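You operate a simulated robot arm through the tools that you are given. There is no shell and no other tool. Be economical: measure what you need, move in short steps, check, and stop when the job is done.

You are at the controls of a simulated two-armed robot. One attempt, no reset.

Task
Pick up the long wrench with one hand, pass it to the other hand and put it in the middle front pocket of the pocket tray.

It is judged by the outcome, as a careful person would: the job done as asked, and still so three seconds after it is handed in. It fails if anything else is knocked over, pushed out of place, dropped, spilled or broken.

Robot
Two 7-joint arms with two-finger grippers on one trunk, on a base that drives. Base frame: it is fixed to the floor where the robot stands at the start and does not move with it; the origin is under the middle of the robot, x ahead of it, y to its left, z up. Lengths are in mm, angles in rad, forces in N, time in s.
The left shoulder is at the start at [23, 215, 1231], the right one opposite. With the tool pointing down near the work surface each hand reaches from about 100 to 760 mm from the robot's upright axis, wherever it stands, measured 20 degrees to its own side. Places, roughly: long wrench (4x3x38 cm) [400, 0, 1300]; middle front pocket of the pocket tray (16x17 cm) [-80, -3180, 800]. Payload 2.2 kg a hand.
Tool frame (each hand has its own): the origin (TCP) lies between the finger pads and is the grasp point; the fingertips stand 19 mm ahead of it; z points along the fingers, y is the line along which they close. The gripper opens to 116 mm. The gripper's body begins 70 mm behind the TCP.
Orientation is told as [roll, pitch, yaw] about the base's x, y, z axes, in that order, counted from this pose: with the fingers straight down and closing along the base's y, the tool's x points along the base's -x, its y along +y and its z along -z.

Tools
- The arms move only by the tool send_rows. It takes "left_deltas", "right_deltas" or both (then of equal length, played together; a hand with none holds still); each is a list of rows, each an object (a shift or turn left out is 0, a gripper value left out holds the last) with "angular": the turn, a rotation vector about the tool's x, y, z in units of 5 degrees (1.0 is 5 degrees), a list of three; "dp": the shift along the tool's x, y, z in units of 30 mm (1.0 is 30 mm), a list of three; "gripper": the closure in counts, from 0 (fully open) to 255 (shut). In form: [{"angular": [ax, ay, az], "dp": [dx, dy, dz], "gripper": gripper}, ...]. A call has 1 to 10 rows; each row shifts and turns the commanded pose from where the row before left it, along the tool's axes as they then stand. A call with a number of a shift or a turn outside -1 to 1 is refused whole. Each row takes 0.2 s and may step no farther than 50 mm and 0.15 rad from the row before; otherwise, or with a gripper value out of range, the whole call is refused. A pose out of reach is approached as far as the arm can. The call stops where the force on the tool passes 40 N (or 10 N more than at its start, if that is more) or the arm is blocked; 0.2 s more then pass. Each finger halts on what it meets, pressing with about 43 N; the grip force reading is that of the motor and also rises with nothing between the fingers. The clock runs only during rows and for 0.2 s after the last one: add rows that do not move to give the fingers time. The reply holds the time, the measured pose of the TCP, the force on the tool along the base axes, the opening and the grip force, in the units named above and with some noise, with the torque about the TCP (base axes, N m) and any sound that the robot's microphone picked up.
- Cameras (640 x 400 px; columns grow to the right, rows downward): "scene" is now at [135.5, -8.9, 1440.9]; the picture's right is [-0.11, -0.99, 0.00], its down [-0.19, 0.02, -0.98] and it looks along [0.98, -0.11, -0.19] (base axes); focal length 214 px, centre (320, 200). "left" rides on the left gripper at [69, 15, -97] in its tool frame; the picture's right is [-0.21, 0.98, 0.00], its down [-0.76, -0.17, -0.63] and it looks along [-0.62, -0.14, 0.77] (tool axes); focal length 251 px, centre (320, 200). "right" rides on the right gripper at [69, -15, -96] in its tool frame; the picture's right is [0.21, 0.98, 0.00], its down [-0.76, 0.17, -0.63] and it looks along [-0.62, 0.14, 0.77] (tool axes); focal length 251 px, centre (320, 200). There is no depth. A picture from a camera that has moved, and an enlarged one, comes with that camera's place and axes in the base frame and with its lens.
- capture(camera): a new picture of that camera. It takes no simulated time.
- lift_body(by): slides the trunk up (or, below 0, down) by that many mm; the arms and the scene camera ride with it, the base frame stays. It gives what a move gives, with no picture.
- steer(legs): drives the robot by 1 to 6 legs, each [ahead, left, turn to the left] in mm, mm and rad, along the robot's own axes; the way and the turn of a leg run together, so that a leg with both is an arc; at most 1500 mm and 3.142 rad a leg. The arms and the cameras ride along, it lands a little off, and it stops where it bumps. It gives what a move gives.
- aim_head(pan, tilt): turns the head with the scene camera to pan (to the left, within 1.396 rad either way) and tilt (down, from -0.506 to 1.204), counted from straight ahead of the robot. It gives what a move gives.
- inspect(camera, box): a new picture of the part [left, top, right, bottom] of that camera's present view, enlarged. It takes no simulated time.
- hand_in(): hands the job in; it is judged then, once.

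Work in short steps. Places have to be worked out from the pictures, the camera data and where the tool is seen: move nearer, look again, correct. Check each grasp and each placing, and mend what went wrong. You have 120 turns and 100 pictures in all, those below and enlarged ones among them. Open the grippers and draw the arms clear of the work before you hand the job in, unless the task says otherwise; then end with one line.

The tools are called after "Emit:" by a JSON object that holds its "method" and its "body". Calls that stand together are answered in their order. send_rows: Moves the arms, as the interface text tells. Its arguments: {"type":"object","properties":{"left_deltas":{"type":"array","items":{"type":"object","properties":{"angular":{"type":"array","items":{"type":"number"}},"dp":{"type":"array","items":{"type":"number"}},"gripper":{"type":"number"}}}},"right_deltas":{"type":"array","items":{"type":"object","properties":{"angular":{"type":"array","items":{"type":"number"}},"dp":{"type":"array","items":{"type":"number"}},"gripper":{"type":"number"}}}}},"required":[]} The other tools are called the same way: lift_body (by) slides the trunk up or down; steer (legs) drives the base; aim_head (pan, tilt) turns the head that bears the scene camera; capture (camera) takes a picture; inspect (camera, box) takes an enlarged picture of a part of a camera's view; hand_in () hands the job in.

At the start:

```text
time: 0.0
left_eef_pos: [311.5, 105.9, 1484.7]
left_ee_rot: [0.0, 0.001, 0.002]
left_ft_force: [0.8, -0.1, -0.2]
left_ft_torque: [-0.03, -0.01, 0.01]
left_opening: 116.4
left_finger_force: 0.0
right_eef_pos: [354.7, -186.9, 1507.6]
right_ee_rot: [0.0, 0.003, -0.001]
right_ft_force: [0.6, -0.8, 0.5]
right_ft_torque: [-0.03, -0.03, -0.01]
right_opening: 116.3
right_finger_force: 0.0
trunk travel left (down, up): [-375.0, 115.0]
robot x, y, heading: [-1.6, -1.8, -0.0]
head pan, tilt: [-0.108, 0.187]
```

scene: 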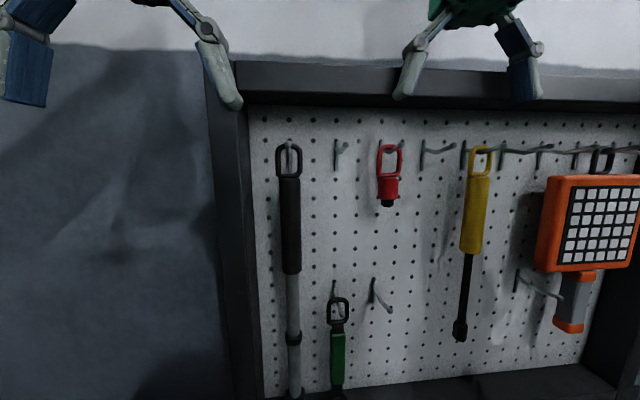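
right: 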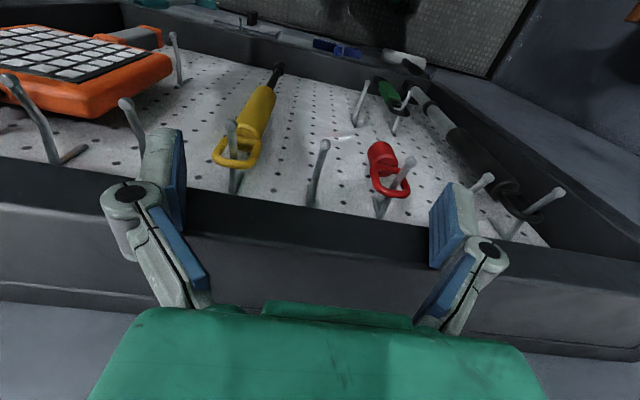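
left: 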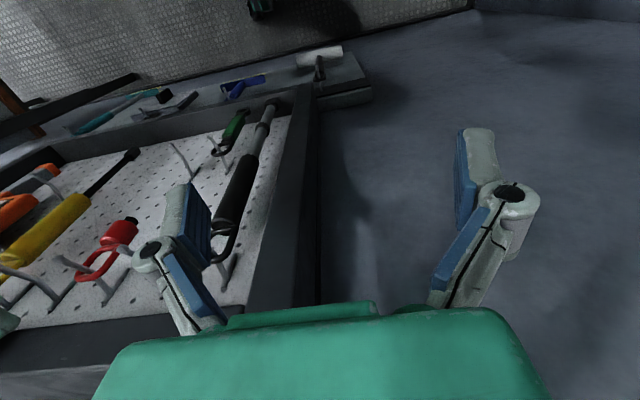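

The black-and-grey tool hanging at the left of the pegboard looks like the long wrench. I'll look closer at it and tilt the head down to see its lower end.

Emit:
{"method": "inspect", "body": {"camera": "scene", "box": [220, 110, 420, 235]}}

Emit:
{"method": "aim_head", "body": {"pan": 0.1, "tilt": 0.6}}

Emit:
{"method": "capture", "body": {"camera": "scene"}}

```text
3.20 times, centred on (320, 172) of scene
camera zoom: at [135.5, -8.9, 1440.9], right [-0.11, -0.99, 0.0], down [-0.19, 0.02, -0.98], along [0.98, -0.11, -0.19], focal length 686 px, centre (320, 288)
```

zoom: 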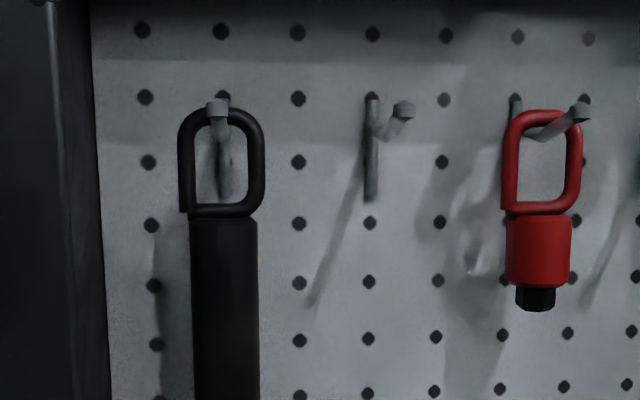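

```text
time: 0.9
left_eef_pos: [308.8, 105.1, 1486.0]
left_ee_rot: [0.001, -0.001, 0.002]
left_ft_force: [0.1, -0.1, -0.3]
left_ft_torque: [-0.01, -0.02, 0.02]
left_opening: 115.9
left_finger_force: 0.0
right_eef_pos: [353.4, -186.8, 1507.8]
right_ee_rot: [0.0, -0.002, 0.0]
right_ft_force: [-0.4, -0.1, -0.3]
right_ft_torque: [-0.03, -0.01, 0.03]
right_opening: 116.1
right_finger_force: 0.0
trunk travel left (down, up): [-375.0, 115.0]
robot x, y, heading: [0.1, -3.6, 0.003]
head pan, tilt: [0.099, 0.6]
```

```text
95 pictures are left
camera scene: at [130.4, 10.0, 1403.0], right [0.1, -1.0, 0.0], down [-0.56, -0.06, -0.82], along [0.82, 0.08, -0.57], focal length 214 px, centre (320, 200)
```

scene: 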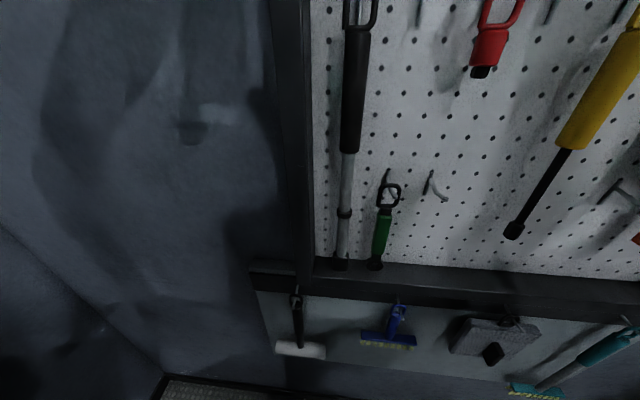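

The wrench hangs by its ring on a peg near x≈388, y≈-3, spanning z≈1077 to 1457, with the handle at about z 1299–1418. I'll back off 200 mm to get room for the arms.

Emit:
{"method": "steer", "body": {"legs": [[-200, 0, 0]]}}

Emit:
{"method": "aim_head", "body": {"pan": 0.0, "tilt": 0.35}}

Emit:
{"method": "capture", "body": {"camera": "scene"}}

```text
time: 2.5
left_eef_pos: [117.1, 106.2, 1484.5]
left_ee_rot: [0.0, 0.001, 0.0]
left_ft_force: [-0.1, -0.2, -0.7]
left_ft_torque: [0.0, 0.01, -0.02]
left_opening: 115.9
left_finger_force: 0.1
right_eef_pos: [159.8, -187.1, 1506.9]
right_ee_rot: [-0.001, 0.002, 0.0]
right_ft_force: [0.2, 0.3, -0.8]
right_ft_torque: [0.01, -0.01, 0.02]
right_opening: 115.9
right_finger_force: 0.0
trunk travel left (down, up): [-375.0, 115.0]
robot x, y, heading: [-197.8, 1.3, -0.003]
head pan, tilt: [0.099, 0.6]
```

```text
time: 3.2
left_eef_pos: [107.6, 105.7, 1487.9]
left_ee_rot: [-0.002, -0.004, 0.001]
left_ft_force: [-0.2, 0.3, 0.3]
left_ft_torque: [0.02, -0.02, -0.02]
left_opening: 116.3
left_finger_force: 0.1
right_eef_pos: [150.9, -187.1, 1509.9]
right_ee_rot: [0.001, -0.003, 0.0]
right_ft_force: [-0.1, 0.1, -0.7]
right_ft_torque: [-0.01, -0.03, 0.01]
right_opening: 115.9
right_finger_force: 0.0
trunk travel left (down, up): [-375.0, 115.0]
robot x, y, heading: [-201.6, 1.3, -0.0]
head pan, tilt: [0.0, 0.351]
```

```text
94 pictures are left
camera scene: at [-61.9, 1.1, 1425.7], right [0.0, -1.0, 0.0], down [-0.35, 0.0, -0.94], along [0.94, 0.0, -0.35], focal length 214 px, centre (320, 200)
```

scene: 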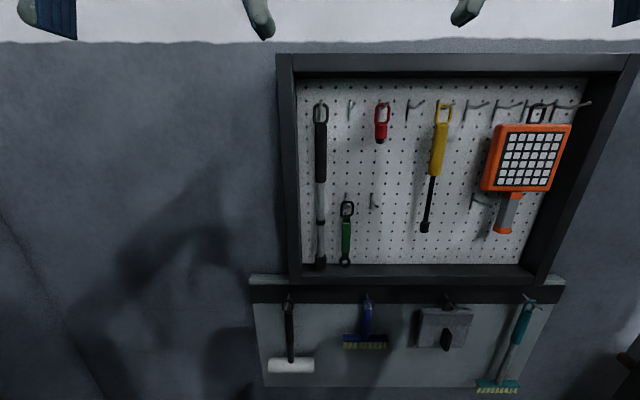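

Now zooming to read the frame depth and clearance left of the wrench.

Emit:
{"method": "inspect", "body": {"camera": "scene", "box": [260, 45, 420, 145]}}

Emit:
{"method": "inspect", "body": {"camera": "scene", "box": [260, 190, 420, 290]}}

```text
4.00 times, centred on (340, 95) of scene
camera zoom: at [-61.9, 1.1, 1425.7], right [0.0, -1.0, 0.0], down [-0.35, 0.0, -0.94], along [0.94, 0.0, -0.35], focal length 858 px, centre (240, 620)
```

zoom: 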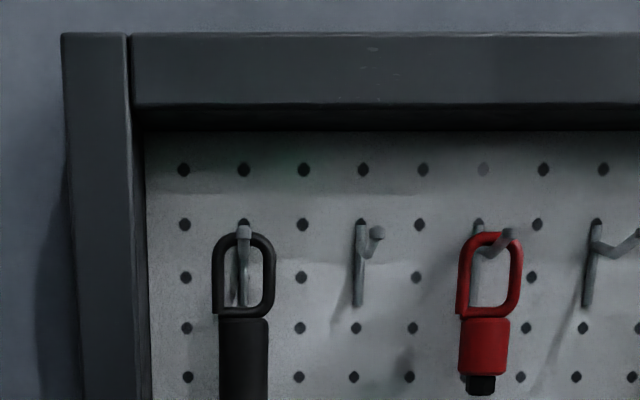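

```text
4.00 times, centred on (340, 240) of scene
camera zoom: at [-61.9, 1.1, 1425.7], right [0.0, -1.0, 0.0], down [-0.35, 0.0, -0.94], along [0.94, 0.0, -0.35], focal length 858 px, centre (240, 40)
```

zoom: 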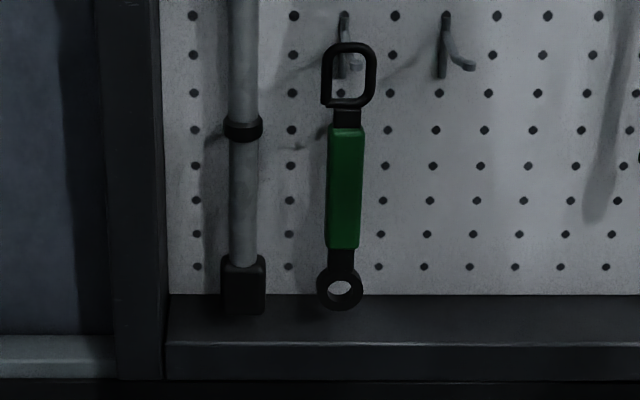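

Estimates: board face x≈412, frame front x≈365, left frame inner face y≈47, wrench axis at (388, 0), ring top z≈1457. I'll pick with the left hand: first move it forward and down, clear of the frame, then start turning it to point ahead.

Emit:
{"method": "send_rows", "body": {"left_deltas": [{"dp": [-0.8, 0, 1], "gripper": 150}, {"dp": [-0.8, 0, 1]}, {"dp": [-0.8, 0, 1]}, {"dp": [-0.8, 0, 1]}, {"dp": [-0.5, 0, 1]}, {"dp": [0, 0, 1]}, {"angular": [0, -1, 0]}, {"angular": [0, -1, 0]}, {"angular": [0, -1, 0]}, {"angular": [0, -1, 0]}]}}

Emit:
{"method": "send_rows", "body": {"left_deltas": [{"angular": [0, -1, 0]}, {"angular": [0, -1, 0]}, {"angular": [0, -1, 0]}, {"angular": [0, -1, 0]}, {"angular": [0, -1, 0]}, {"angular": [0, -1, 0]}, {"angular": [0, -1, 0]}, {"angular": [0, -1, 0]}, {"angular": [0, -1, 0]}, {"angular": [0, -1, 0]}]}}

Emit:
{"method": "send_rows", "body": {"left_deltas": [{"angular": [0, -1, 0]}, {"angular": [0, -1, 0]}, {"angular": [0, -1, 0]}, {"angular": [0, -1, 0]}, {}]}}

Emit:
{"method": "capture", "body": {"camera": "scene"}}

Emit:
{"method": "capture", "body": {"camera": "left"}}

```text
time: 5.4
left_eef_pos: [220.0, 106.8, 1307.7]
left_ee_rot: [-0.003, -0.355, 0.001]
left_ft_force: [-0.4, -0.1, 0.0]
left_ft_torque: [-0.01, -0.02, 0.03]
left_opening: 47.7
left_finger_force: 0.1
right_eef_pos: [152.3, -185.8, 1510.0]
right_ee_rot: [0.0, -0.003, 0.0]
right_ft_force: [-0.8, 0.1, 1.0]
right_ft_torque: [-0.03, 0.0, -0.04]
right_opening: 115.9
right_finger_force: 0.1
trunk travel left (down, up): [-375.0, 115.0]
robot x, y, heading: [-197.4, 0.0, -0.002]
head pan, tilt: [0.0, 0.351]
```

```text
time: 7.6
left_eef_pos: [220.4, 105.8, 1307.5]
left_ee_rot: [-0.004, -1.224, 0.005]
left_ft_force: [0.5, -0.2, 0.5]
left_ft_torque: [0.0, 0.0, 0.02]
left_opening: 48.0
left_finger_force: 0.0
right_eef_pos: [153.7, -187.4, 1509.4]
right_ee_rot: [0.0, -0.002, 0.0]
right_ft_force: [-0.2, -0.1, 0.1]
right_ft_torque: [0.01, 0.0, -0.02]
right_opening: 116.1
right_finger_force: 0.1
trunk travel left (down, up): [-375.0, 115.0]
robot x, y, heading: [-201.6, -2.3, -0.001]
head pan, tilt: [0.0, 0.351]
```

```text
time: 8.8
left_eef_pos: [224.4, 101.8, 1308.3]
left_ee_rot: [-3.067, -1.566, 3.071]
left_ft_force: [-0.3, 0.7, 0.7]
left_ft_torque: [0.01, 0.0, 0.0]
left_opening: 47.7
left_finger_force: 0.2
left hand out of reach, approached as far as the arm can: row 4
right_eef_pos: [152.9, -187.5, 1508.5]
right_ee_rot: [0.0, -0.002, 0.001]
right_ft_force: [-0.3, -0.4, -0.3]
right_ft_torque: [-0.03, 0.0, -0.02]
right_opening: 115.6
right_finger_force: 0.1
trunk travel left (down, up): [-375.0, 115.0]
robot x, y, heading: [-201.6, 3.7, 0.002]
head pan, tilt: [0.0, 0.351]
```

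```text
91 pictures are left
camera scene: at [-61.3, 0.0, 1425.7], right [0.0, -1.0, 0.0], down [-0.35, 0.0, -0.94], along [0.94, 0.0, -0.35], focal length 214 px, centre (320, 200)
```

scene: 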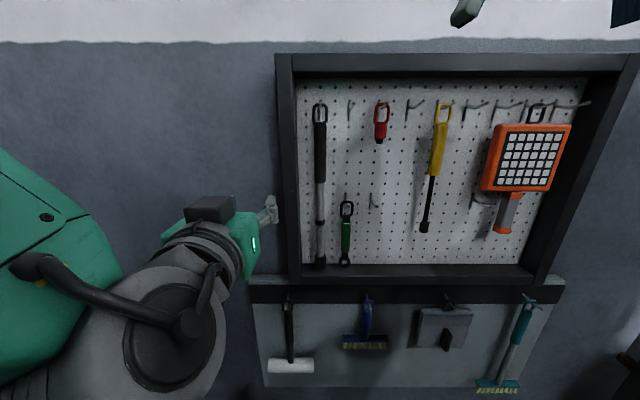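

```text
90 pictures are left
camera left: at [126.6, 117.5, 1238.9], right [0.0, 0.98, 0.21], down [-0.63, -0.17, 0.75], along [0.77, -0.13, 0.62], focal length 251 px, centre (320, 200)
```

left: 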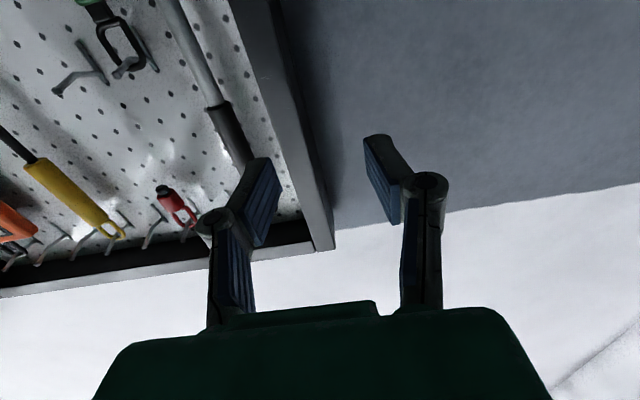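

The hand now points ahead, gripper open 48 mm. I'll shift it sideways to the wrench line while staying short of the frame.

Emit:
{"method": "send_rows", "body": {"left_deltas": [{"dp": [0, -1, 0.3]}, {"dp": [0, -1, 0.3]}, {"dp": [0, -1, 0.3]}, {"dp": [-0.1, -0.4, 0.8]}, {}]}}

Emit:
{"method": "capture", "body": {"camera": "left"}}

Emit:
{"method": "capture", "body": {"camera": "scene"}}

```text
time: 10.0
left_eef_pos: [275.3, 2.1, 1311.8]
left_ee_rot: [-2.89, -1.568, 2.893]
left_ft_force: [-0.3, -0.1, 0.0]
left_ft_torque: [0.02, -0.02, 0.02]
left_opening: 48.1
left_finger_force: 0.1
right_eef_pos: [152.5, -186.0, 1509.7]
right_ee_rot: [-0.001, -0.003, -0.001]
right_ft_force: [0.0, -0.5, 0.2]
right_ft_torque: [0.04, -0.03, -0.04]
right_opening: 115.9
right_finger_force: 0.1
trunk travel left (down, up): [-375.0, 115.0]
robot x, y, heading: [-198.3, 1.6, -0.003]
head pan, tilt: [0.0, 0.351]
```

```text
89 pictures are left
camera left: at [178.2, 18.2, 1242.0], right [0.0, 0.98, 0.21], down [-0.63, -0.17, 0.75], along [0.77, -0.13, 0.62], focal length 251 px, centre (320, 200)
```

left: 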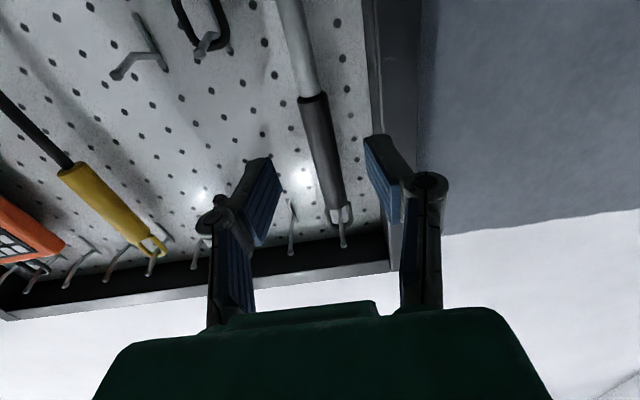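

```text
88 pictures are left
camera scene: at [-60.8, 0.7, 1425.7], right [0.0, -1.0, 0.0], down [-0.35, 0.0, -0.94], along [0.94, 0.0, -0.35], focal length 214 px, centre (320, 200)
```

scene: 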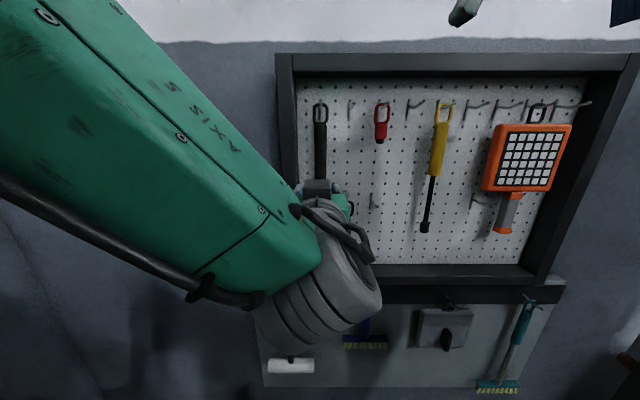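

The hand camera confirms the wrench at y≈0 and handle bottom at z≈1304. The knuckles stick out about 25 mm, so I'll narrow the opening to ~38 mm, then advance part way and check.

Emit:
{"method": "send_rows", "body": {"left_deltas": [{"dp": [0, -0.1, 0], "gripper": 172}, {"dp": [0, 0, 0.6]}, {"dp": [0, 0, 0.6]}, {"dp": [0, 0, 0.6]}, {}]}}

Emit:
{"method": "capture", "body": {"camera": "left"}}

```text
time: 11.2
left_eef_pos: [328.9, -2.2, 1312.0]
left_ee_rot: [2.951, -1.565, -2.948]
left_ft_force: [0.9, 0.3, 0.1]
left_ft_torque: [-0.05, 0.02, 0.01]
left_opening: 37.5
left_finger_force: 0.1
right_eef_pos: [153.3, -188.3, 1508.8]
right_ee_rot: [-0.001, 0.001, 0.0]
right_ft_force: [-0.5, 0.4, 0.3]
right_ft_torque: [0.0, -0.04, 0.02]
right_opening: 116.1
right_finger_force: 0.0
trunk travel left (down, up): [-375.0, 115.0]
robot x, y, heading: [-199.8, 0.0, -0.002]
head pan, tilt: [0.0, 0.351]
```

```text
87 pictures are left
camera left: at [231.9, 13.6, 1242.1], right [0.0, 0.98, 0.22], down [-0.63, -0.17, 0.75], along [0.77, -0.13, 0.62], focal length 251 px, centre (320, 200)
```

left: 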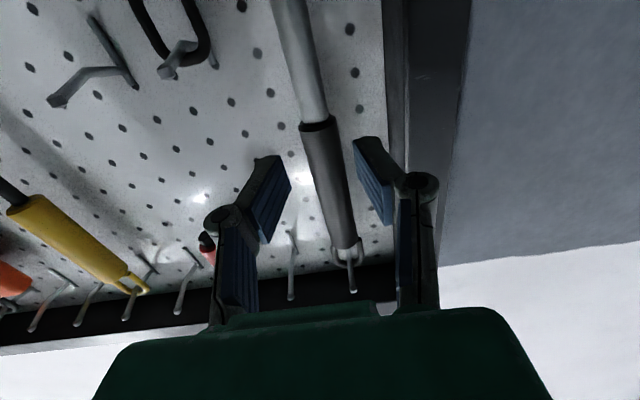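

Alignment is good; handle bottom is at z≈1305, so I'll raise ~8 mm and advance the remaining ~49 mm, then look.

Emit:
{"method": "send_rows", "body": {"left_deltas": [{"dp": [-0.28, 0, 0.4]}, {"dp": [0, 0, 0.6]}, {"dp": [0, 0, 0.63]}, {}]}}

Emit:
{"method": "capture", "body": {"camera": "left"}}

```text
time: 12.2
left_eef_pos: [377.4, -2.9, 1320.4]
left_ee_rot: [3.081, -1.566, -3.077]
left_ft_force: [-0.5, -0.5, 0.6]
left_ft_torque: [0.03, 0.02, 0.01]
left_opening: 37.5
left_finger_force: 0.1
right_eef_pos: [153.7, -187.6, 1508.5]
right_ee_rot: [0.0, -0.002, 0.0]
right_ft_force: [-0.9, -0.5, -0.4]
right_ft_torque: [0.01, 0.02, -0.04]
right_opening: 115.7
right_finger_force: 0.0
trunk travel left (down, up): [-375.0, 115.0]
robot x, y, heading: [-197.5, 0.1, 0.001]
head pan, tilt: [0.0, 0.351]
```

```text
86 pictures are left
camera left: at [280.8, 13.3, 1250.6], right [0.0, 0.98, 0.21], down [-0.63, -0.17, 0.75], along [0.77, -0.13, 0.62], focal length 251 px, centre (320, 200)
```

left: 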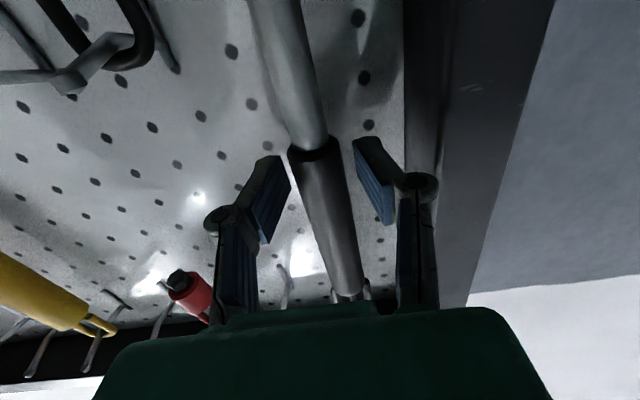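

The handle is between the fingers. Closing.

Emit:
{"method": "send_rows", "body": {"left_deltas": [{"gripper": 255}, {}, {}, {}]}}

Emit:
{"method": "capture", "body": {"camera": "left"}}

```text
time: 13.2
left_eef_pos: [378.4, -3.1, 1320.5]
left_ee_rot: [3.135, -1.567, -3.133]
left_ft_force: [0.9, -1.0, 3.4]
left_ft_torque: [-0.01, -0.02, -0.05]
left_opening: 20.9
left_finger_force: 41.9
right_eef_pos: [153.0, -187.2, 1507.8]
right_ee_rot: [0.0, -0.001, 0.0]
right_ft_force: [-0.6, -0.5, 0.2]
right_ft_torque: [0.01, -0.01, 0.0]
right_opening: 116.1
right_finger_force: 0.0
trunk travel left (down, up): [-375.0, 115.0]
robot x, y, heading: [-196.3, 1.6, -0.003]
head pan, tilt: [0.0, 0.351]
```

```text
85 pictures are left
camera left: at [281.0, 13.2, 1250.7], right [0.0, 0.98, 0.21], down [-0.63, -0.17, 0.75], along [0.77, -0.13, 0.62], focal length 251 px, centre (320, 200)
```

left: 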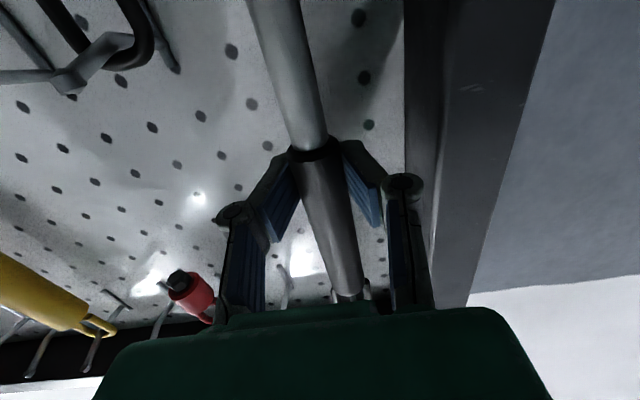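

Gripped at 21 mm with 42 N. Lifting 16 mm and checking the ring against the peg.

Emit:
{"method": "send_rows", "body": {"left_deltas": [{"dp": [-0.27, 0, 0]}, {"dp": [-0.27, 0, 0]}, {}]}}

Emit:
{"method": "inspect", "body": {"camera": "scene", "box": [260, 70, 420, 170]}}

Emit:
{"method": "inspect", "body": {"camera": "left", "box": [280, 230, 440, 330]}}

```text
time: 14.0
left_eef_pos: [379.4, -1.9, 1335.5]
left_ee_rot: [2.924, -1.569, -2.925]
left_ft_force: [-0.2, -0.9, -3.1]
left_ft_torque: [0.04, 0.01, 0.01]
left_opening: 20.9
left_finger_force: 43.0
right_eef_pos: [153.0, -188.6, 1508.4]
right_ee_rot: [0.002, -0.003, 0.0]
right_ft_force: [1.1, 0.1, -0.6]
right_ft_torque: [0.0, 0.0, -0.04]
right_opening: 116.0
right_finger_force: 0.0
trunk travel left (down, up): [-375.0, 115.0]
robot x, y, heading: [-197.7, -1.5, 0.004]
head pan, tilt: [0.0, 0.351]
```

```text
4.00 times, centred on (340, 120) of scene
camera zoom: at [-59.5, -0.4, 1425.5], right [0.0, -1.0, 0.0], down [-0.35, 0.0, -0.94], along [0.94, 0.0, -0.35], focal length 858 px, centre (240, 520)
```

zoom: 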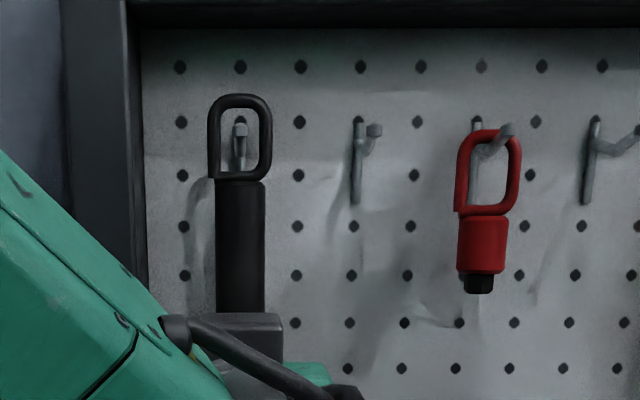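

```text
4.00 times, centred on (360, 280) of left
camera zoom: at [281.5, 13.5, 1266.5], right [0.0, 0.98, 0.21], down [-0.63, -0.17, 0.76], along [0.77, -0.13, 0.62], focal length 1006 px, centre (160, -120)
```

zoom: 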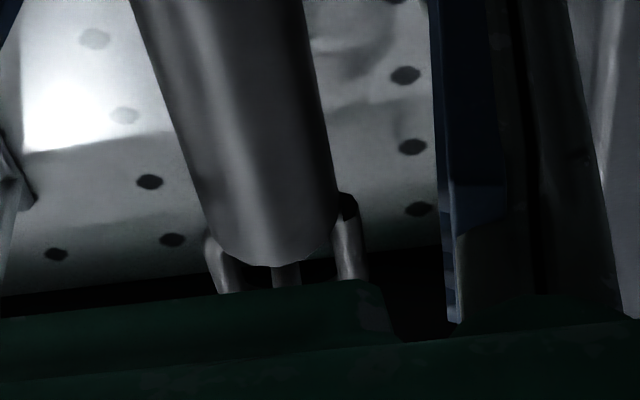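

The ring now straddles the peg tip with ~8 mm clearance both ways. Pulling straight back.

Emit:
{"method": "send_rows", "body": {"left_deltas": [{"dp": [0, 0, -0.5]}, {"dp": [0, 0, -0.5]}, {"dp": [0, 0, -0.5]}, {"dp": [0, 0, -0.5]}, {}]}}

Emit:
{"method": "capture", "body": {"camera": "scene"}}

```text
time: 15.2
left_eef_pos: [317.8, -2.6, 1335.9]
left_ee_rot: [2.953, -1.569, -2.95]
left_ft_force: [-0.5, -0.3, -3.0]
left_ft_torque: [0.0, 0.03, -0.02]
left_opening: 20.7
left_finger_force: 42.4
right_eef_pos: [153.4, -189.7, 1507.2]
right_ee_rot: [0.001, 0.001, 0.0]
right_ft_force: [0.4, -0.3, 0.1]
right_ft_torque: [-0.03, 0.01, 0.01]
right_opening: 116.0
right_finger_force: 0.1
trunk travel left (down, up): [-375.0, 115.0]
robot x, y, heading: [-202.1, 0.3, -0.003]
head pan, tilt: [0.0, 0.351]
```

```text
82 pictures are left
camera scene: at [-59.9, -0.4, 1425.5], right [0.0, -1.0, 0.0], down [-0.35, 0.0, -0.94], along [0.94, 0.0, -0.35], focal length 214 px, centre (320, 200)
```

scene: 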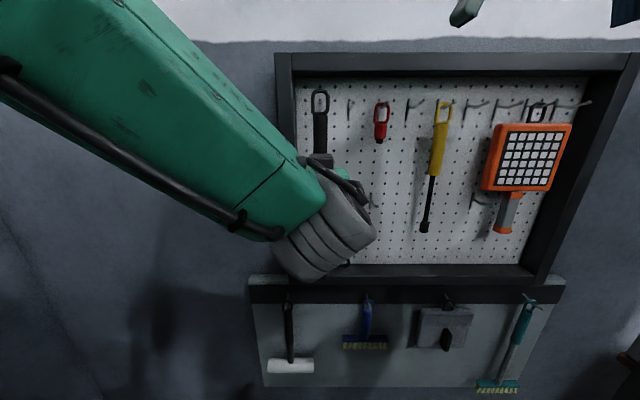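

The wrench is free of the peg. I'll look to the right and, after backing off a little, toward the tray.

Emit:
{"method": "steer", "body": {"legs": [[-150, 0, 0]]}}

Emit:
{"method": "aim_head", "body": {"pan": -1.39, "tilt": 0.35}}

Emit:
{"method": "capture", "body": {"camera": "scene"}}

Emit:
{"method": "aim_head", "body": {"pan": 1.39, "tilt": 0.5}}

Emit:
{"method": "capture", "body": {"camera": "scene"}}

```text
time: 16.6
left_eef_pos: [171.1, -3.1, 1333.6]
left_ee_rot: [2.164, -1.572, -2.163]
left_ft_force: [0.6, 0.7, -3.7]
left_ft_torque: [0.0, -0.01, -0.04]
left_opening: 20.5
left_finger_force: 43.1
right_eef_pos: [5.4, -188.9, 1507.1]
right_ee_rot: [0.0, 0.002, 0.001]
right_ft_force: [0.3, -0.7, 0.3]
right_ft_torque: [0.05, 0.0, 0.01]
right_opening: 115.9
right_finger_force: 0.1
trunk travel left (down, up): [-375.0, 115.0]
robot x, y, heading: [-349.2, -1.7, -0.002]
head pan, tilt: [0.0, 0.351]
```

```text
time: 18.1
left_eef_pos: [164.1, -2.3, 1338.5]
left_ee_rot: [3.132, -1.564, -3.128]
left_ft_force: [0.1, -0.2, -3.5]
left_ft_torque: [-0.03, 0.05, 0.0]
left_opening: 20.5
left_finger_force: 43.5
right_eef_pos: [-0.4, -186.8, 1508.9]
right_ee_rot: [0.001, -0.003, 0.0]
right_ft_force: [-0.7, 0.0, 0.6]
right_ft_torque: [0.0, 0.0, 0.01]
right_opening: 115.8
right_finger_force: 0.0
trunk travel left (down, up): [-375.0, 115.0]
robot x, y, heading: [-344.4, -0.3, -0.003]
head pan, tilt: [-1.389, 0.351]
```

```text
81 pictures are left
camera scene: at [-287.5, -92.0, 1425.7], right [-0.98, -0.18, 0.0], down [-0.06, 0.34, -0.94], along [0.17, -0.92, -0.35], focal length 214 px, centre (320, 200)
```

scene: 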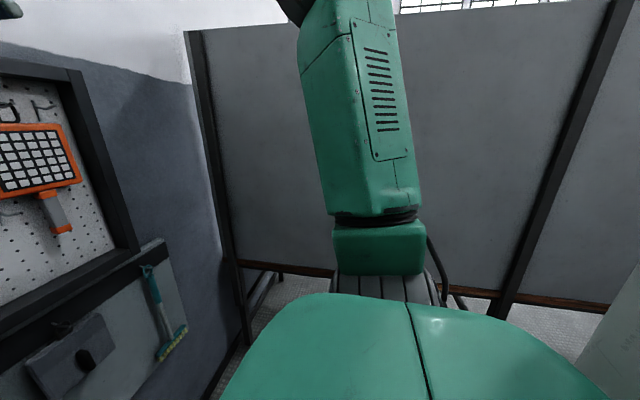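

```text
time: 20.6
left_eef_pos: [165.3, -2.0, 1337.6]
left_ee_rot: [3.072, -1.565, -3.069]
left_ft_force: [0.3, -0.4, -2.6]
left_ft_torque: [0.01, 0.01, 0.02]
left_opening: 20.7
left_finger_force: 42.6
right_eef_pos: [-0.0, -188.2, 1509.0]
right_ee_rot: [0.001, -0.003, 0.001]
right_ft_force: [1.4, -0.2, -0.2]
right_ft_torque: [0.01, -0.01, 0.02]
right_opening: 116.0
right_finger_force: 0.1
trunk travel left (down, up): [-375.0, 115.0]
robot x, y, heading: [-346.6, 1.4, 0.001]
head pan, tilt: [1.389, 0.499]
```

```text
80 pictures are left
camera scene: at [-287.5, 89.3, 1412.2], right [0.98, -0.18, 0.0], down [-0.09, -0.47, -0.88], along [0.16, 0.86, -0.48], focal length 214 px, centre (320, 200)
```

scene: 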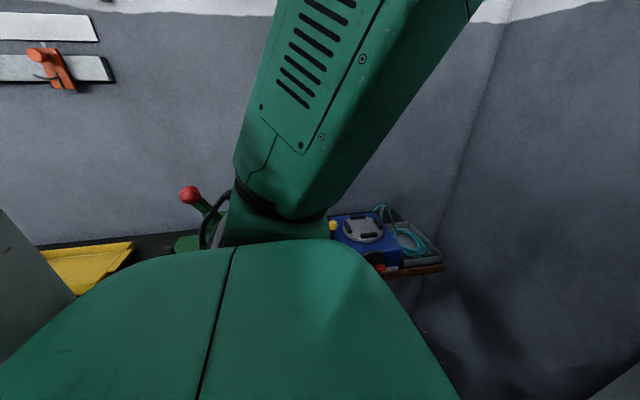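

A partition stands to the right (around y≈-1000), so I have to find the way around it. I'll turn right in place and look around from there.

Emit:
{"method": "steer", "body": {"legs": [[0, 0, -1.571]]}}

Emit:
{"method": "aim_head", "body": {"pan": -0.6, "tilt": 0.3}}

Emit:
{"method": "capture", "body": {"camera": "scene"}}

Emit:
{"method": "aim_head", "body": {"pan": -1.39, "tilt": 0.3}}

Emit:
{"method": "capture", "body": {"camera": "scene"}}

```text
time: 24.8
left_eef_pos: [-350.6, -511.8, 1336.6]
left_ee_rot: [-3.106, -1.566, 1.533]
left_ft_force: [-0.3, 0.8, -2.8]
left_ft_torque: [0.03, 0.0, 0.03]
left_opening: 20.6
left_finger_force: 42.9
right_eef_pos: [-534.8, -345.5, 1509.0]
right_ee_rot: [-0.001, -0.003, -1.574]
right_ft_force: [0.8, -0.5, -0.5]
right_ft_torque: [0.03, -0.01, -0.01]
right_opening: 116.3
right_finger_force: 0.0
trunk travel left (down, up): [-375.0, 115.0]
robot x, y, heading: [-351.7, 0.3, -1.569]
head pan, tilt: [1.389, 0.499]
```

```text
time: 26.8
left_eef_pos: [-350.3, -509.3, 1338.2]
left_ee_rot: [3.102, -1.564, 1.609]
left_ft_force: [-0.7, 0.5, -3.9]
left_ft_torque: [-0.01, 0.01, -0.03]
left_opening: 20.7
left_finger_force: 42.6
right_eef_pos: [-535.7, -343.8, 1510.2]
right_ee_rot: [-0.001, -0.006, -1.573]
right_ft_force: [-0.1, -0.4, 0.3]
right_ft_torque: [-0.02, -0.01, 0.0]
right_opening: 115.8
right_finger_force: 0.0
trunk travel left (down, up): [-375.0, 115.0]
robot x, y, heading: [-351.0, 3.5, -1.573]
head pan, tilt: [-0.6, 0.3]
```

```text
79 pictures are left
camera scene: at [-401.6, -117.7, 1430.2], right [-0.82, 0.57, 0.0], down [0.17, 0.25, -0.95], along [-0.54, -0.79, -0.3], focal length 214 px, centre (320, 200)
```

scene: 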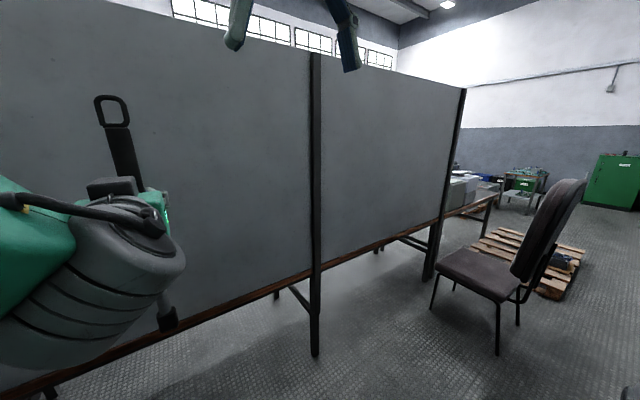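

```text
time: 27.9
left_eef_pos: [-352.4, -509.9, 1337.1]
left_ee_rot: [3.108, -1.564, 1.601]
left_ft_force: [0.8, -0.6, -3.7]
left_ft_torque: [0.01, 0.01, 0.02]
left_opening: 20.5
left_finger_force: 43.0
right_eef_pos: [-536.5, -343.1, 1510.1]
right_ee_rot: [0.001, -0.007, -1.573]
right_ft_force: [-0.5, 0.1, -1.1]
right_ft_torque: [-0.01, -0.04, 0.01]
right_opening: 115.9
right_finger_force: 0.1
trunk travel left (down, up): [-375.0, 115.0]
robot x, y, heading: [-348.9, 0.3, -1.575]
head pan, tilt: [-1.389, 0.3]
```

```text
78 pictures are left
camera scene: at [-440.5, -57.4, 1430.4], right [-0.18, 0.98, 0.0], down [0.29, 0.06, -0.95], along [-0.94, -0.17, -0.3], focal length 214 px, centre (320, 200)
```

scene: 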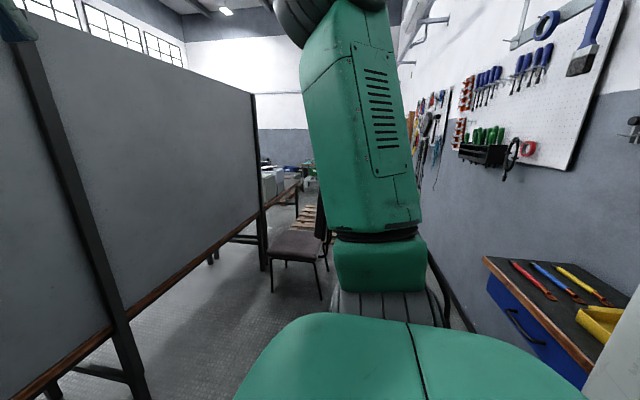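

The partition (y≈-1010) ends near x≈-2390; a chair stands near (-2000…-2450, -310…-800) and a pallet lies further on. I'll turn to face -x and look down the aisle.

Emit:
{"method": "steer", "body": {"legs": [[0, 0, -1.571]]}}

Emit:
{"method": "aim_head", "body": {"pan": -0.15, "tilt": 0.3}}

Emit:
{"method": "capture", "body": {"camera": "scene"}}

```text
time: 32.1
left_eef_pos: [-857.0, 1.9, 1337.7]
left_ee_rot: [-3.037, -1.564, -0.105]
left_ft_force: [-0.2, -0.7, -3.7]
left_ft_torque: [0.0, -0.03, 0.01]
left_opening: 20.7
left_finger_force: 43.2
right_eef_pos: [-691.3, 185.9, 1510.1]
right_ee_rot: [-0.003, -0.005, 3.139]
right_ft_force: [0.0, -0.2, 0.3]
right_ft_torque: [-0.01, 0.01, 0.01]
right_opening: 116.0
right_finger_force: 0.1
trunk travel left (down, up): [-375.0, 115.0]
robot x, y, heading: [-348.4, 1.7, 3.137]
head pan, tilt: [-1.389, 0.3]
```

```text
time: 33.5
left_eef_pos: [-853.5, 3.6, 1338.6]
left_ee_rot: [3.129, -1.561, 0.012]
left_ft_force: [0.5, 0.3, -3.6]
left_ft_torque: [0.04, -0.01, 0.01]
left_opening: 20.5
left_finger_force: 43.1
right_eef_pos: [-687.9, 187.4, 1510.9]
right_ee_rot: [-0.001, -0.008, 3.138]
right_ft_force: [0.3, -0.3, 0.6]
right_ft_torque: [-0.02, 0.01, 0.0]
right_opening: 116.1
right_finger_force: 0.1
trunk travel left (down, up): [-375.0, 115.0]
robot x, y, heading: [-349.6, 2.3, 3.136]
head pan, tilt: [-0.15, 0.3]
```

```text
77 pictures are left
camera scene: at [-481.1, 17.8, 1430.3], right [0.15, 0.99, 0.0], down [0.29, -0.05, -0.95], along [-0.94, 0.15, -0.3], focal length 214 px, centre (320, 200)
```

scene: 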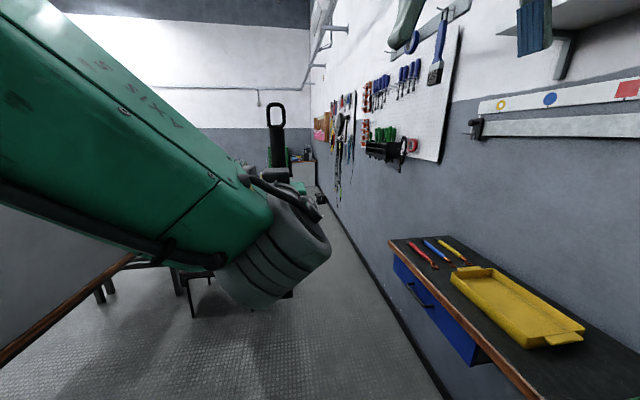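

The wall is at y≈826, the wall bench edge at y≈540 up to x≈-1450. I'll drive along with y drifting to ~+200, between chair and wall.

Emit:
{"method": "steer", "body": {"legs": [[1200, -180, 0]]}}

Emit:
{"method": "aim_head", "body": {"pan": 0.9, "tilt": 0.3}}

Emit:
{"method": "capture", "body": {"camera": "scene"}}

Emit:
{"method": "aim_head", "body": {"pan": -0.25, "tilt": 0.3}}

Emit:
{"method": "capture", "body": {"camera": "scene"}}

```text
time: 39.6
left_eef_pos: [-2046.8, 204.5, 1338.7]
left_ee_rot: [3.101, -1.563, 0.025]
left_ft_force: [-0.6, -0.8, -3.8]
left_ft_torque: [0.0, 0.01, 0.03]
left_opening: 20.0
left_finger_force: 43.1
right_eef_pos: [-1878.8, 386.4, 1510.6]
right_ee_rot: [0.001, -0.006, 3.124]
right_ft_force: [-0.6, 0.1, 0.1]
right_ft_torque: [-0.01, -0.01, 0.01]
right_opening: 115.9
right_finger_force: 0.2
trunk travel left (down, up): [-375.0, 115.0]
robot x, y, heading: [-1538.7, 191.0, 3.123]
head pan, tilt: [-0.15, 0.3]
```

```text
time: 41.0
left_eef_pos: [-2045.5, 204.6, 1339.5]
left_ee_rot: [3.109, -1.56, 0.013]
left_ft_force: [0.5, 0.1, -3.5]
left_ft_torque: [0.01, -0.03, 0.02]
left_opening: 20.0
left_finger_force: 42.9
right_eef_pos: [-1876.2, 386.0, 1510.5]
right_ee_rot: [-0.002, -0.008, 3.123]
right_ft_force: [0.2, 0.6, -1.0]
right_ft_torque: [-0.04, 0.02, 0.0]
right_opening: 116.0
right_finger_force: 0.2
trunk travel left (down, up): [-375.0, 115.0]
robot x, y, heading: [-1539.8, 191.7, 3.123]
head pan, tilt: [0.901, 0.3]
```

```text
76 pictures are left
camera scene: at [-1641.0, 124.8, 1430.5], right [-0.77, 0.64, 0.0], down [0.19, 0.23, -0.95], along [-0.61, -0.74, -0.3], focal length 214 px, centre (320, 200)
```

scene: 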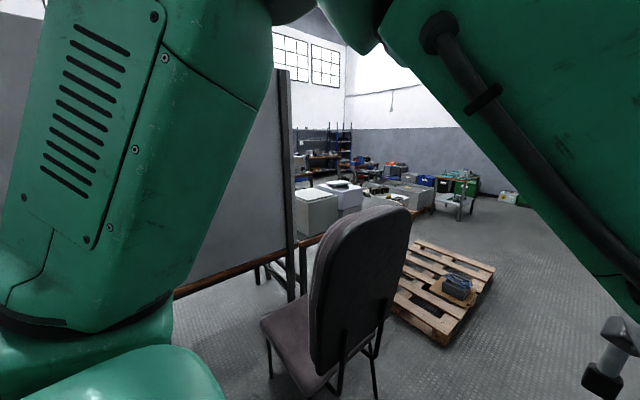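

```text
time: 42.3
left_eef_pos: [-2045.4, 204.0, 1339.0]
left_ee_rot: [3.101, -1.56, 0.025]
left_ft_force: [0.4, -0.1, -3.4]
left_ft_torque: [-0.02, -0.03, 0.01]
left_opening: 20.3
left_finger_force: 42.7
right_eef_pos: [-1876.7, 385.5, 1510.9]
right_ee_rot: [0.0, -0.006, 3.121]
right_ft_force: [0.5, -0.4, -0.2]
right_ft_torque: [-0.03, 0.02, -0.02]
right_opening: 116.0
right_finger_force: 0.0
trunk travel left (down, up): [-375.0, 115.0]
robot x, y, heading: [-1540.4, 192.8, 3.116]
head pan, tilt: [-0.25, 0.3]
```

```text
75 pictures are left
camera scene: at [-1671.5, 221.7, 1430.3], right [0.26, 0.96, 0.0], down [0.29, -0.08, -0.95], along [-0.92, 0.25, -0.3], focal length 214 px, centre (320, 200)
```

scene: 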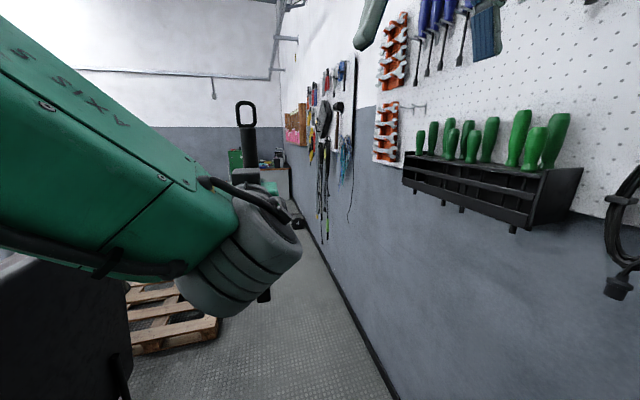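

Chair edge at y≈-330, pallet x≈-2950…-4400, y≈-200…-1100. Continue along y≈220 past the chair, then look left.

Emit:
{"method": "steer", "body": {"legs": [[1400, -5, 0]]}}

Emit:
{"method": "aim_head", "body": {"pan": 1.0, "tilt": 0.3}}

Emit:
{"method": "capture", "body": {"camera": "scene"}}

Emit:
{"method": "aim_head", "body": {"pan": -0.2, "tilt": 0.3}}

Emit:
{"method": "capture", "body": {"camera": "scene"}}

```text
time: 49.3
left_eef_pos: [-3450.4, 238.1, 1339.8]
left_ee_rot: [3.077, -1.56, 0.045]
left_ft_force: [-0.4, -0.2, -3.8]
left_ft_torque: [0.0, -0.01, -0.01]
left_opening: 19.6
left_finger_force: 42.9
right_eef_pos: [-3282.1, 420.2, 1510.1]
right_ee_rot: [0.0, -0.007, 3.122]
right_ft_force: [0.1, 1.4, -0.6]
right_ft_torque: [-0.02, 0.02, 0.0]
right_opening: 115.9
right_finger_force: 0.1
trunk travel left (down, up): [-375.0, 115.0]
robot x, y, heading: [-2946.2, 224.7, 3.12]
head pan, tilt: [-0.25, 0.3]
```

```text
time: 50.8
left_eef_pos: [-3451.1, 237.8, 1341.6]
left_ee_rot: [-3.124, -1.558, -0.036]
left_ft_force: [0.4, -0.4, -4.4]
left_ft_torque: [-0.03, -0.03, 0.04]
left_opening: 19.6
left_finger_force: 43.0
right_eef_pos: [-3281.1, 418.5, 1509.6]
right_ee_rot: [-0.003, -0.002, 3.121]
right_ft_force: [0.0, -0.7, 1.3]
right_ft_torque: [0.0, -0.01, -0.04]
right_opening: 115.8
right_finger_force: 0.3
trunk travel left (down, up): [-375.0, 115.0]
robot x, y, heading: [-2944.8, 223.5, 3.117]
head pan, tilt: [1.0, 0.3]
```

```text
74 pictures are left
camera scene: at [-3040.2, 152.8, 1430.5], right [-0.83, 0.56, 0.0], down [0.17, 0.24, -0.96], along [-0.53, -0.79, -0.3], focal length 214 px, centre (320, 200)
```

scene: 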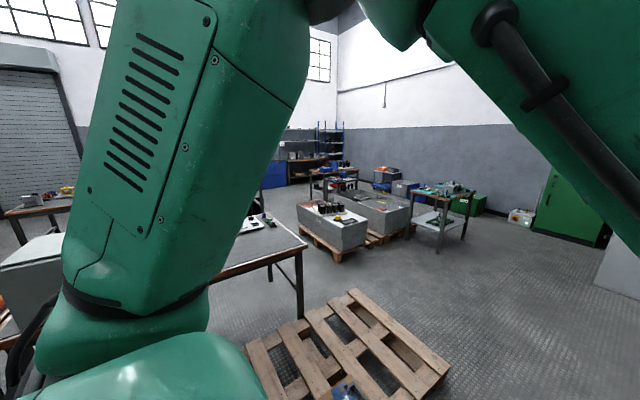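

```text
time: 52.2
left_eef_pos: [-3448.8, 236.9, 1340.7]
left_ee_rot: [-3.117, -1.558, -0.046]
left_ft_force: [0.8, -0.7, -4.1]
left_ft_torque: [-0.01, -0.04, -0.02]
left_opening: 19.4
left_finger_force: 43.1
right_eef_pos: [-3281.3, 417.7, 1509.9]
right_ee_rot: [-0.001, -0.003, 3.121]
right_ft_force: [0.6, -0.6, -0.2]
right_ft_torque: [0.0, 0.05, 0.01]
right_opening: 115.9
right_finger_force: 0.0
trunk travel left (down, up): [-375.0, 115.0]
robot x, y, heading: [-2949.7, 226.0, 3.119]
head pan, tilt: [-0.201, 0.3]
```

```text
73 pictures are left
camera scene: at [-3079.2, 250.8, 1430.3], right [0.22, 0.98, 0.0], down [0.29, -0.07, -0.95], along [-0.93, 0.21, -0.3], focal length 214 px, centre (320, 200)
```

scene: 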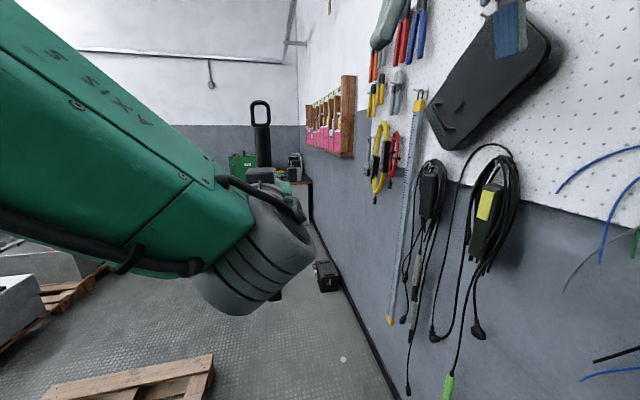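

Pallet 1 ends at x≈-4190; a second pallet begins near (-4460, -1465). The bench behind the partition ends at x≈-3680. I'll drive on to x≈-4450 and look at the gap and my own footprint.

Emit:
{"method": "steer", "body": {"legs": [[1500, 40, 0.02]]}}

Emit:
{"method": "aim_head", "body": {"pan": 1.3, "tilt": 0.45}}

Emit:
{"method": "capture", "body": {"camera": "scene"}}

Emit:
{"method": "aim_head", "body": {"pan": -0.5, "tilt": 1.2}}

Emit:
{"method": "capture", "body": {"camera": "scene"}}

```text
refused: leg 1 is longer than a leg can be; nothing moved
```

```text
time: 53.8
left_eef_pos: [-3448.9, 236.4, 1340.6]
left_ee_rot: [-3.116, -1.558, -0.043]
left_ft_force: [0.2, 0.4, -2.9]
left_ft_torque: [0.01, -0.04, 0.01]
left_opening: 19.1
left_finger_force: 42.7
right_eef_pos: [-3282.3, 418.5, 1509.1]
right_ee_rot: [-0.002, -0.003, 3.121]
right_ft_force: [-0.1, 0.2, 0.4]
right_ft_torque: [0.0, 0.01, 0.02]
right_opening: 115.6
right_finger_force: 0.1
trunk travel left (down, up): [-375.0, 115.0]
robot x, y, heading: [-2947.4, 233.0, 3.118]
head pan, tilt: [1.3, 0.45]
```

```text
72 pictures are left
camera scene: at [-3014.4, 142.2, 1416.7], right [-0.96, 0.29, 0.0], down [0.13, 0.42, -0.9], along [-0.26, -0.86, -0.43], focal length 214 px, centre (320, 200)
```

scene: 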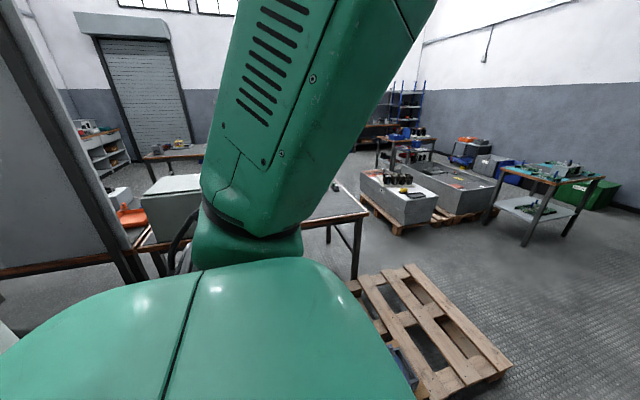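

```text
time: 55.6
left_eef_pos: [-3450.2, 235.7, 1338.7]
left_ee_rot: [-2.757, -1.564, -0.4]
left_ft_force: [-0.1, 0.3, -3.3]
left_ft_torque: [-0.01, -0.03, 0.01]
left_opening: 19.1
left_finger_force: 42.9
right_eef_pos: [-3281.7, 418.2, 1509.6]
right_ee_rot: [-0.003, -0.005, 3.121]
right_ft_force: [-0.7, -0.1, -0.5]
right_ft_torque: [0.02, -0.01, 0.02]
right_opening: 116.1
right_finger_force: 0.0
trunk travel left (down, up): [-375.0, 115.0]
robot x, y, heading: [-2945.6, 224.7, 3.12]
head pan, tilt: [-0.499, 1.201]
```

```text
71 pictures are left
camera scene: at [-3052.3, 173.4, 1396.5], right [-0.66, 0.75, 0.0], down [0.47, 0.41, -0.78], along [-0.58, -0.52, -0.63], focal length 214 px, centre (320, 200)
```

scene: 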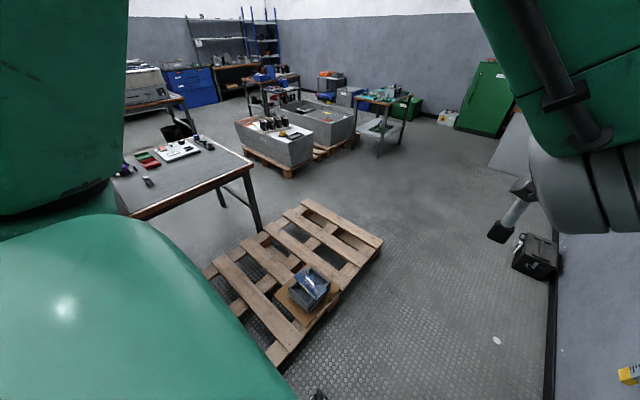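

The gap between pallet 1's corner (-4150,-947) and pallet 2's corner (-4430,-1530) is about 650 mm. I need my own footprint, so I'll look straight down.

Emit:
{"method": "aim_head", "body": {"pan": -0.9, "tilt": 1.2}}

Emit:
{"method": "capture", "body": {"camera": "scene"}}

Emit:
{"method": "capture", "body": {"camera": "right"}}

```text
time: 56.4
left_eef_pos: [-3450.3, 236.8, 1338.9]
left_ee_rot: [-2.769, -1.562, -0.39]
left_ft_force: [-0.5, -0.2, -3.3]
left_ft_torque: [0.01, 0.03, -0.02]
left_opening: 19.0
left_finger_force: 42.6
right_eef_pos: [-3282.1, 418.1, 1510.1]
right_ee_rot: [0.0, -0.004, 3.122]
right_ft_force: [0.6, -0.3, -0.2]
right_ft_torque: [-0.04, 0.02, -0.01]
right_opening: 116.0
right_finger_force: 0.1
trunk travel left (down, up): [-375.0, 115.0]
robot x, y, heading: [-2948.1, 225.7, 3.119]
head pan, tilt: [-0.901, 1.201]
```

```text
70 pictures are left
camera scene: at [-3052.5, 173.4, 1396.6], right [-0.66, 0.75, 0.0], down [0.47, 0.41, -0.78], along [-0.59, -0.52, -0.62], focal length 214 px, centre (320, 200)
```

scene: 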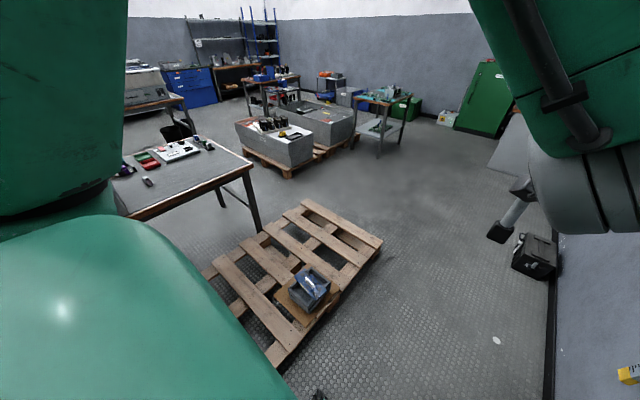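

```text
69 pictures are left
camera right: at [-3212.5, 432.2, 1607.4], right [0.19, -0.98, 0.0], down [-0.76, -0.15, 0.63], along [-0.62, -0.12, -0.77], focal length 251 px, centre (320, 200)
```

right: 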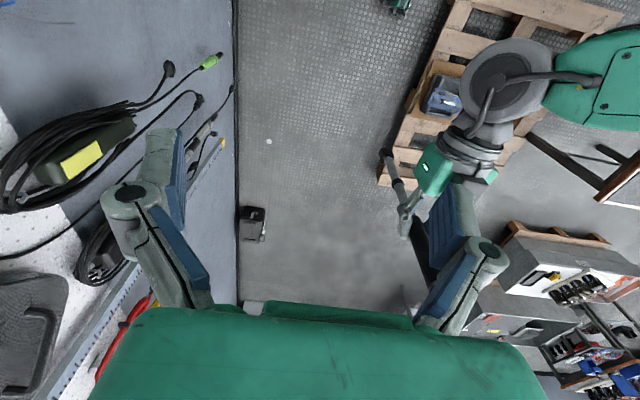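

The head seems to be blocked by the left arm when tilted down; I'll raise the tilt first, and then see whether it follows.

Emit:
{"method": "aim_head", "body": {"pan": 0.7, "tilt": 0.3}}

Emit:
{"method": "aim_head", "body": {"pan": -0.6, "tilt": 0.3}}

Emit:
{"method": "aim_head", "body": {"pan": -0.6, "tilt": 1.1}}

Emit:
{"method": "capture", "body": {"camera": "scene"}}

```text
time: 58.1
left_eef_pos: [-3448.9, 238.3, 1341.1]
left_ee_rot: [3.139, -1.558, -0.015]
left_ft_force: [0.9, -0.8, -4.1]
left_ft_torque: [0.02, -0.02, -0.01]
left_opening: 19.1
left_finger_force: 42.8
right_eef_pos: [-3280.8, 417.8, 1510.2]
right_ee_rot: [0.0, -0.003, 3.12]
right_ft_force: [0.8, 0.8, -0.2]
right_ft_torque: [-0.01, -0.04, 0.03]
right_opening: 116.1
right_finger_force: 0.1
trunk travel left (down, up): [-375.0, 115.0]
robot x, y, heading: [-2945.8, 227.2, 3.119]
head pan, tilt: [0.7, 0.3]
```

```text
time: 59.6
left_eef_pos: [-3448.5, 237.6, 1340.5]
left_ee_rot: [-3.124, -1.558, -0.037]
left_ft_force: [-0.2, -1.0, -3.7]
left_ft_torque: [0.01, 0.0, 0.01]
left_opening: 18.7
left_finger_force: 42.8
right_eef_pos: [-3281.4, 419.9, 1511.5]
right_ee_rot: [-0.002, -0.003, 3.12]
right_ft_force: [-0.6, 0.2, -0.5]
right_ft_torque: [0.02, -0.01, 0.03]
right_opening: 115.5
right_finger_force: 0.1
trunk travel left (down, up): [-375.0, 115.0]
robot x, y, heading: [-2945.6, 224.3, 3.124]
head pan, tilt: [-0.6, 0.3]
```

```text
time: 60.7
left_eef_pos: [-3449.1, 237.6, 1340.7]
left_ee_rot: [-3.118, -1.56, -0.042]
left_ft_force: [0.3, -0.7, -3.7]
left_ft_torque: [-0.03, 0.02, 0.0]
left_opening: 19.0
left_finger_force: 43.5
right_eef_pos: [-3281.5, 418.6, 1510.0]
right_ee_rot: [-0.002, -0.003, 3.12]
right_ft_force: [-0.5, -0.2, 0.4]
right_ft_torque: [0.0, 0.03, -0.04]
right_opening: 115.7
right_finger_force: 0.0
trunk travel left (down, up): [-375.0, 115.0]
robot x, y, heading: [-2944.5, 229.7, 3.122]
head pan, tilt: [-0.6, 1.1]
```

```text
68 pictures are left
camera scene: at [-3039.3, 267.1, 1364.3], right [0.58, 0.81, 0.0], down [0.73, -0.52, -0.45], along [-0.37, 0.26, -0.89], focal length 214 px, centre (320, 200)
```

scene: 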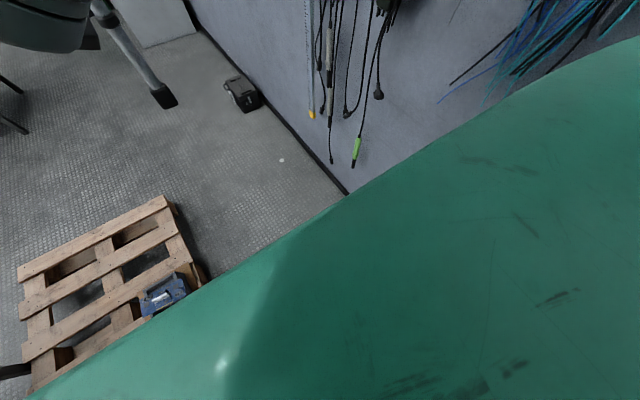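

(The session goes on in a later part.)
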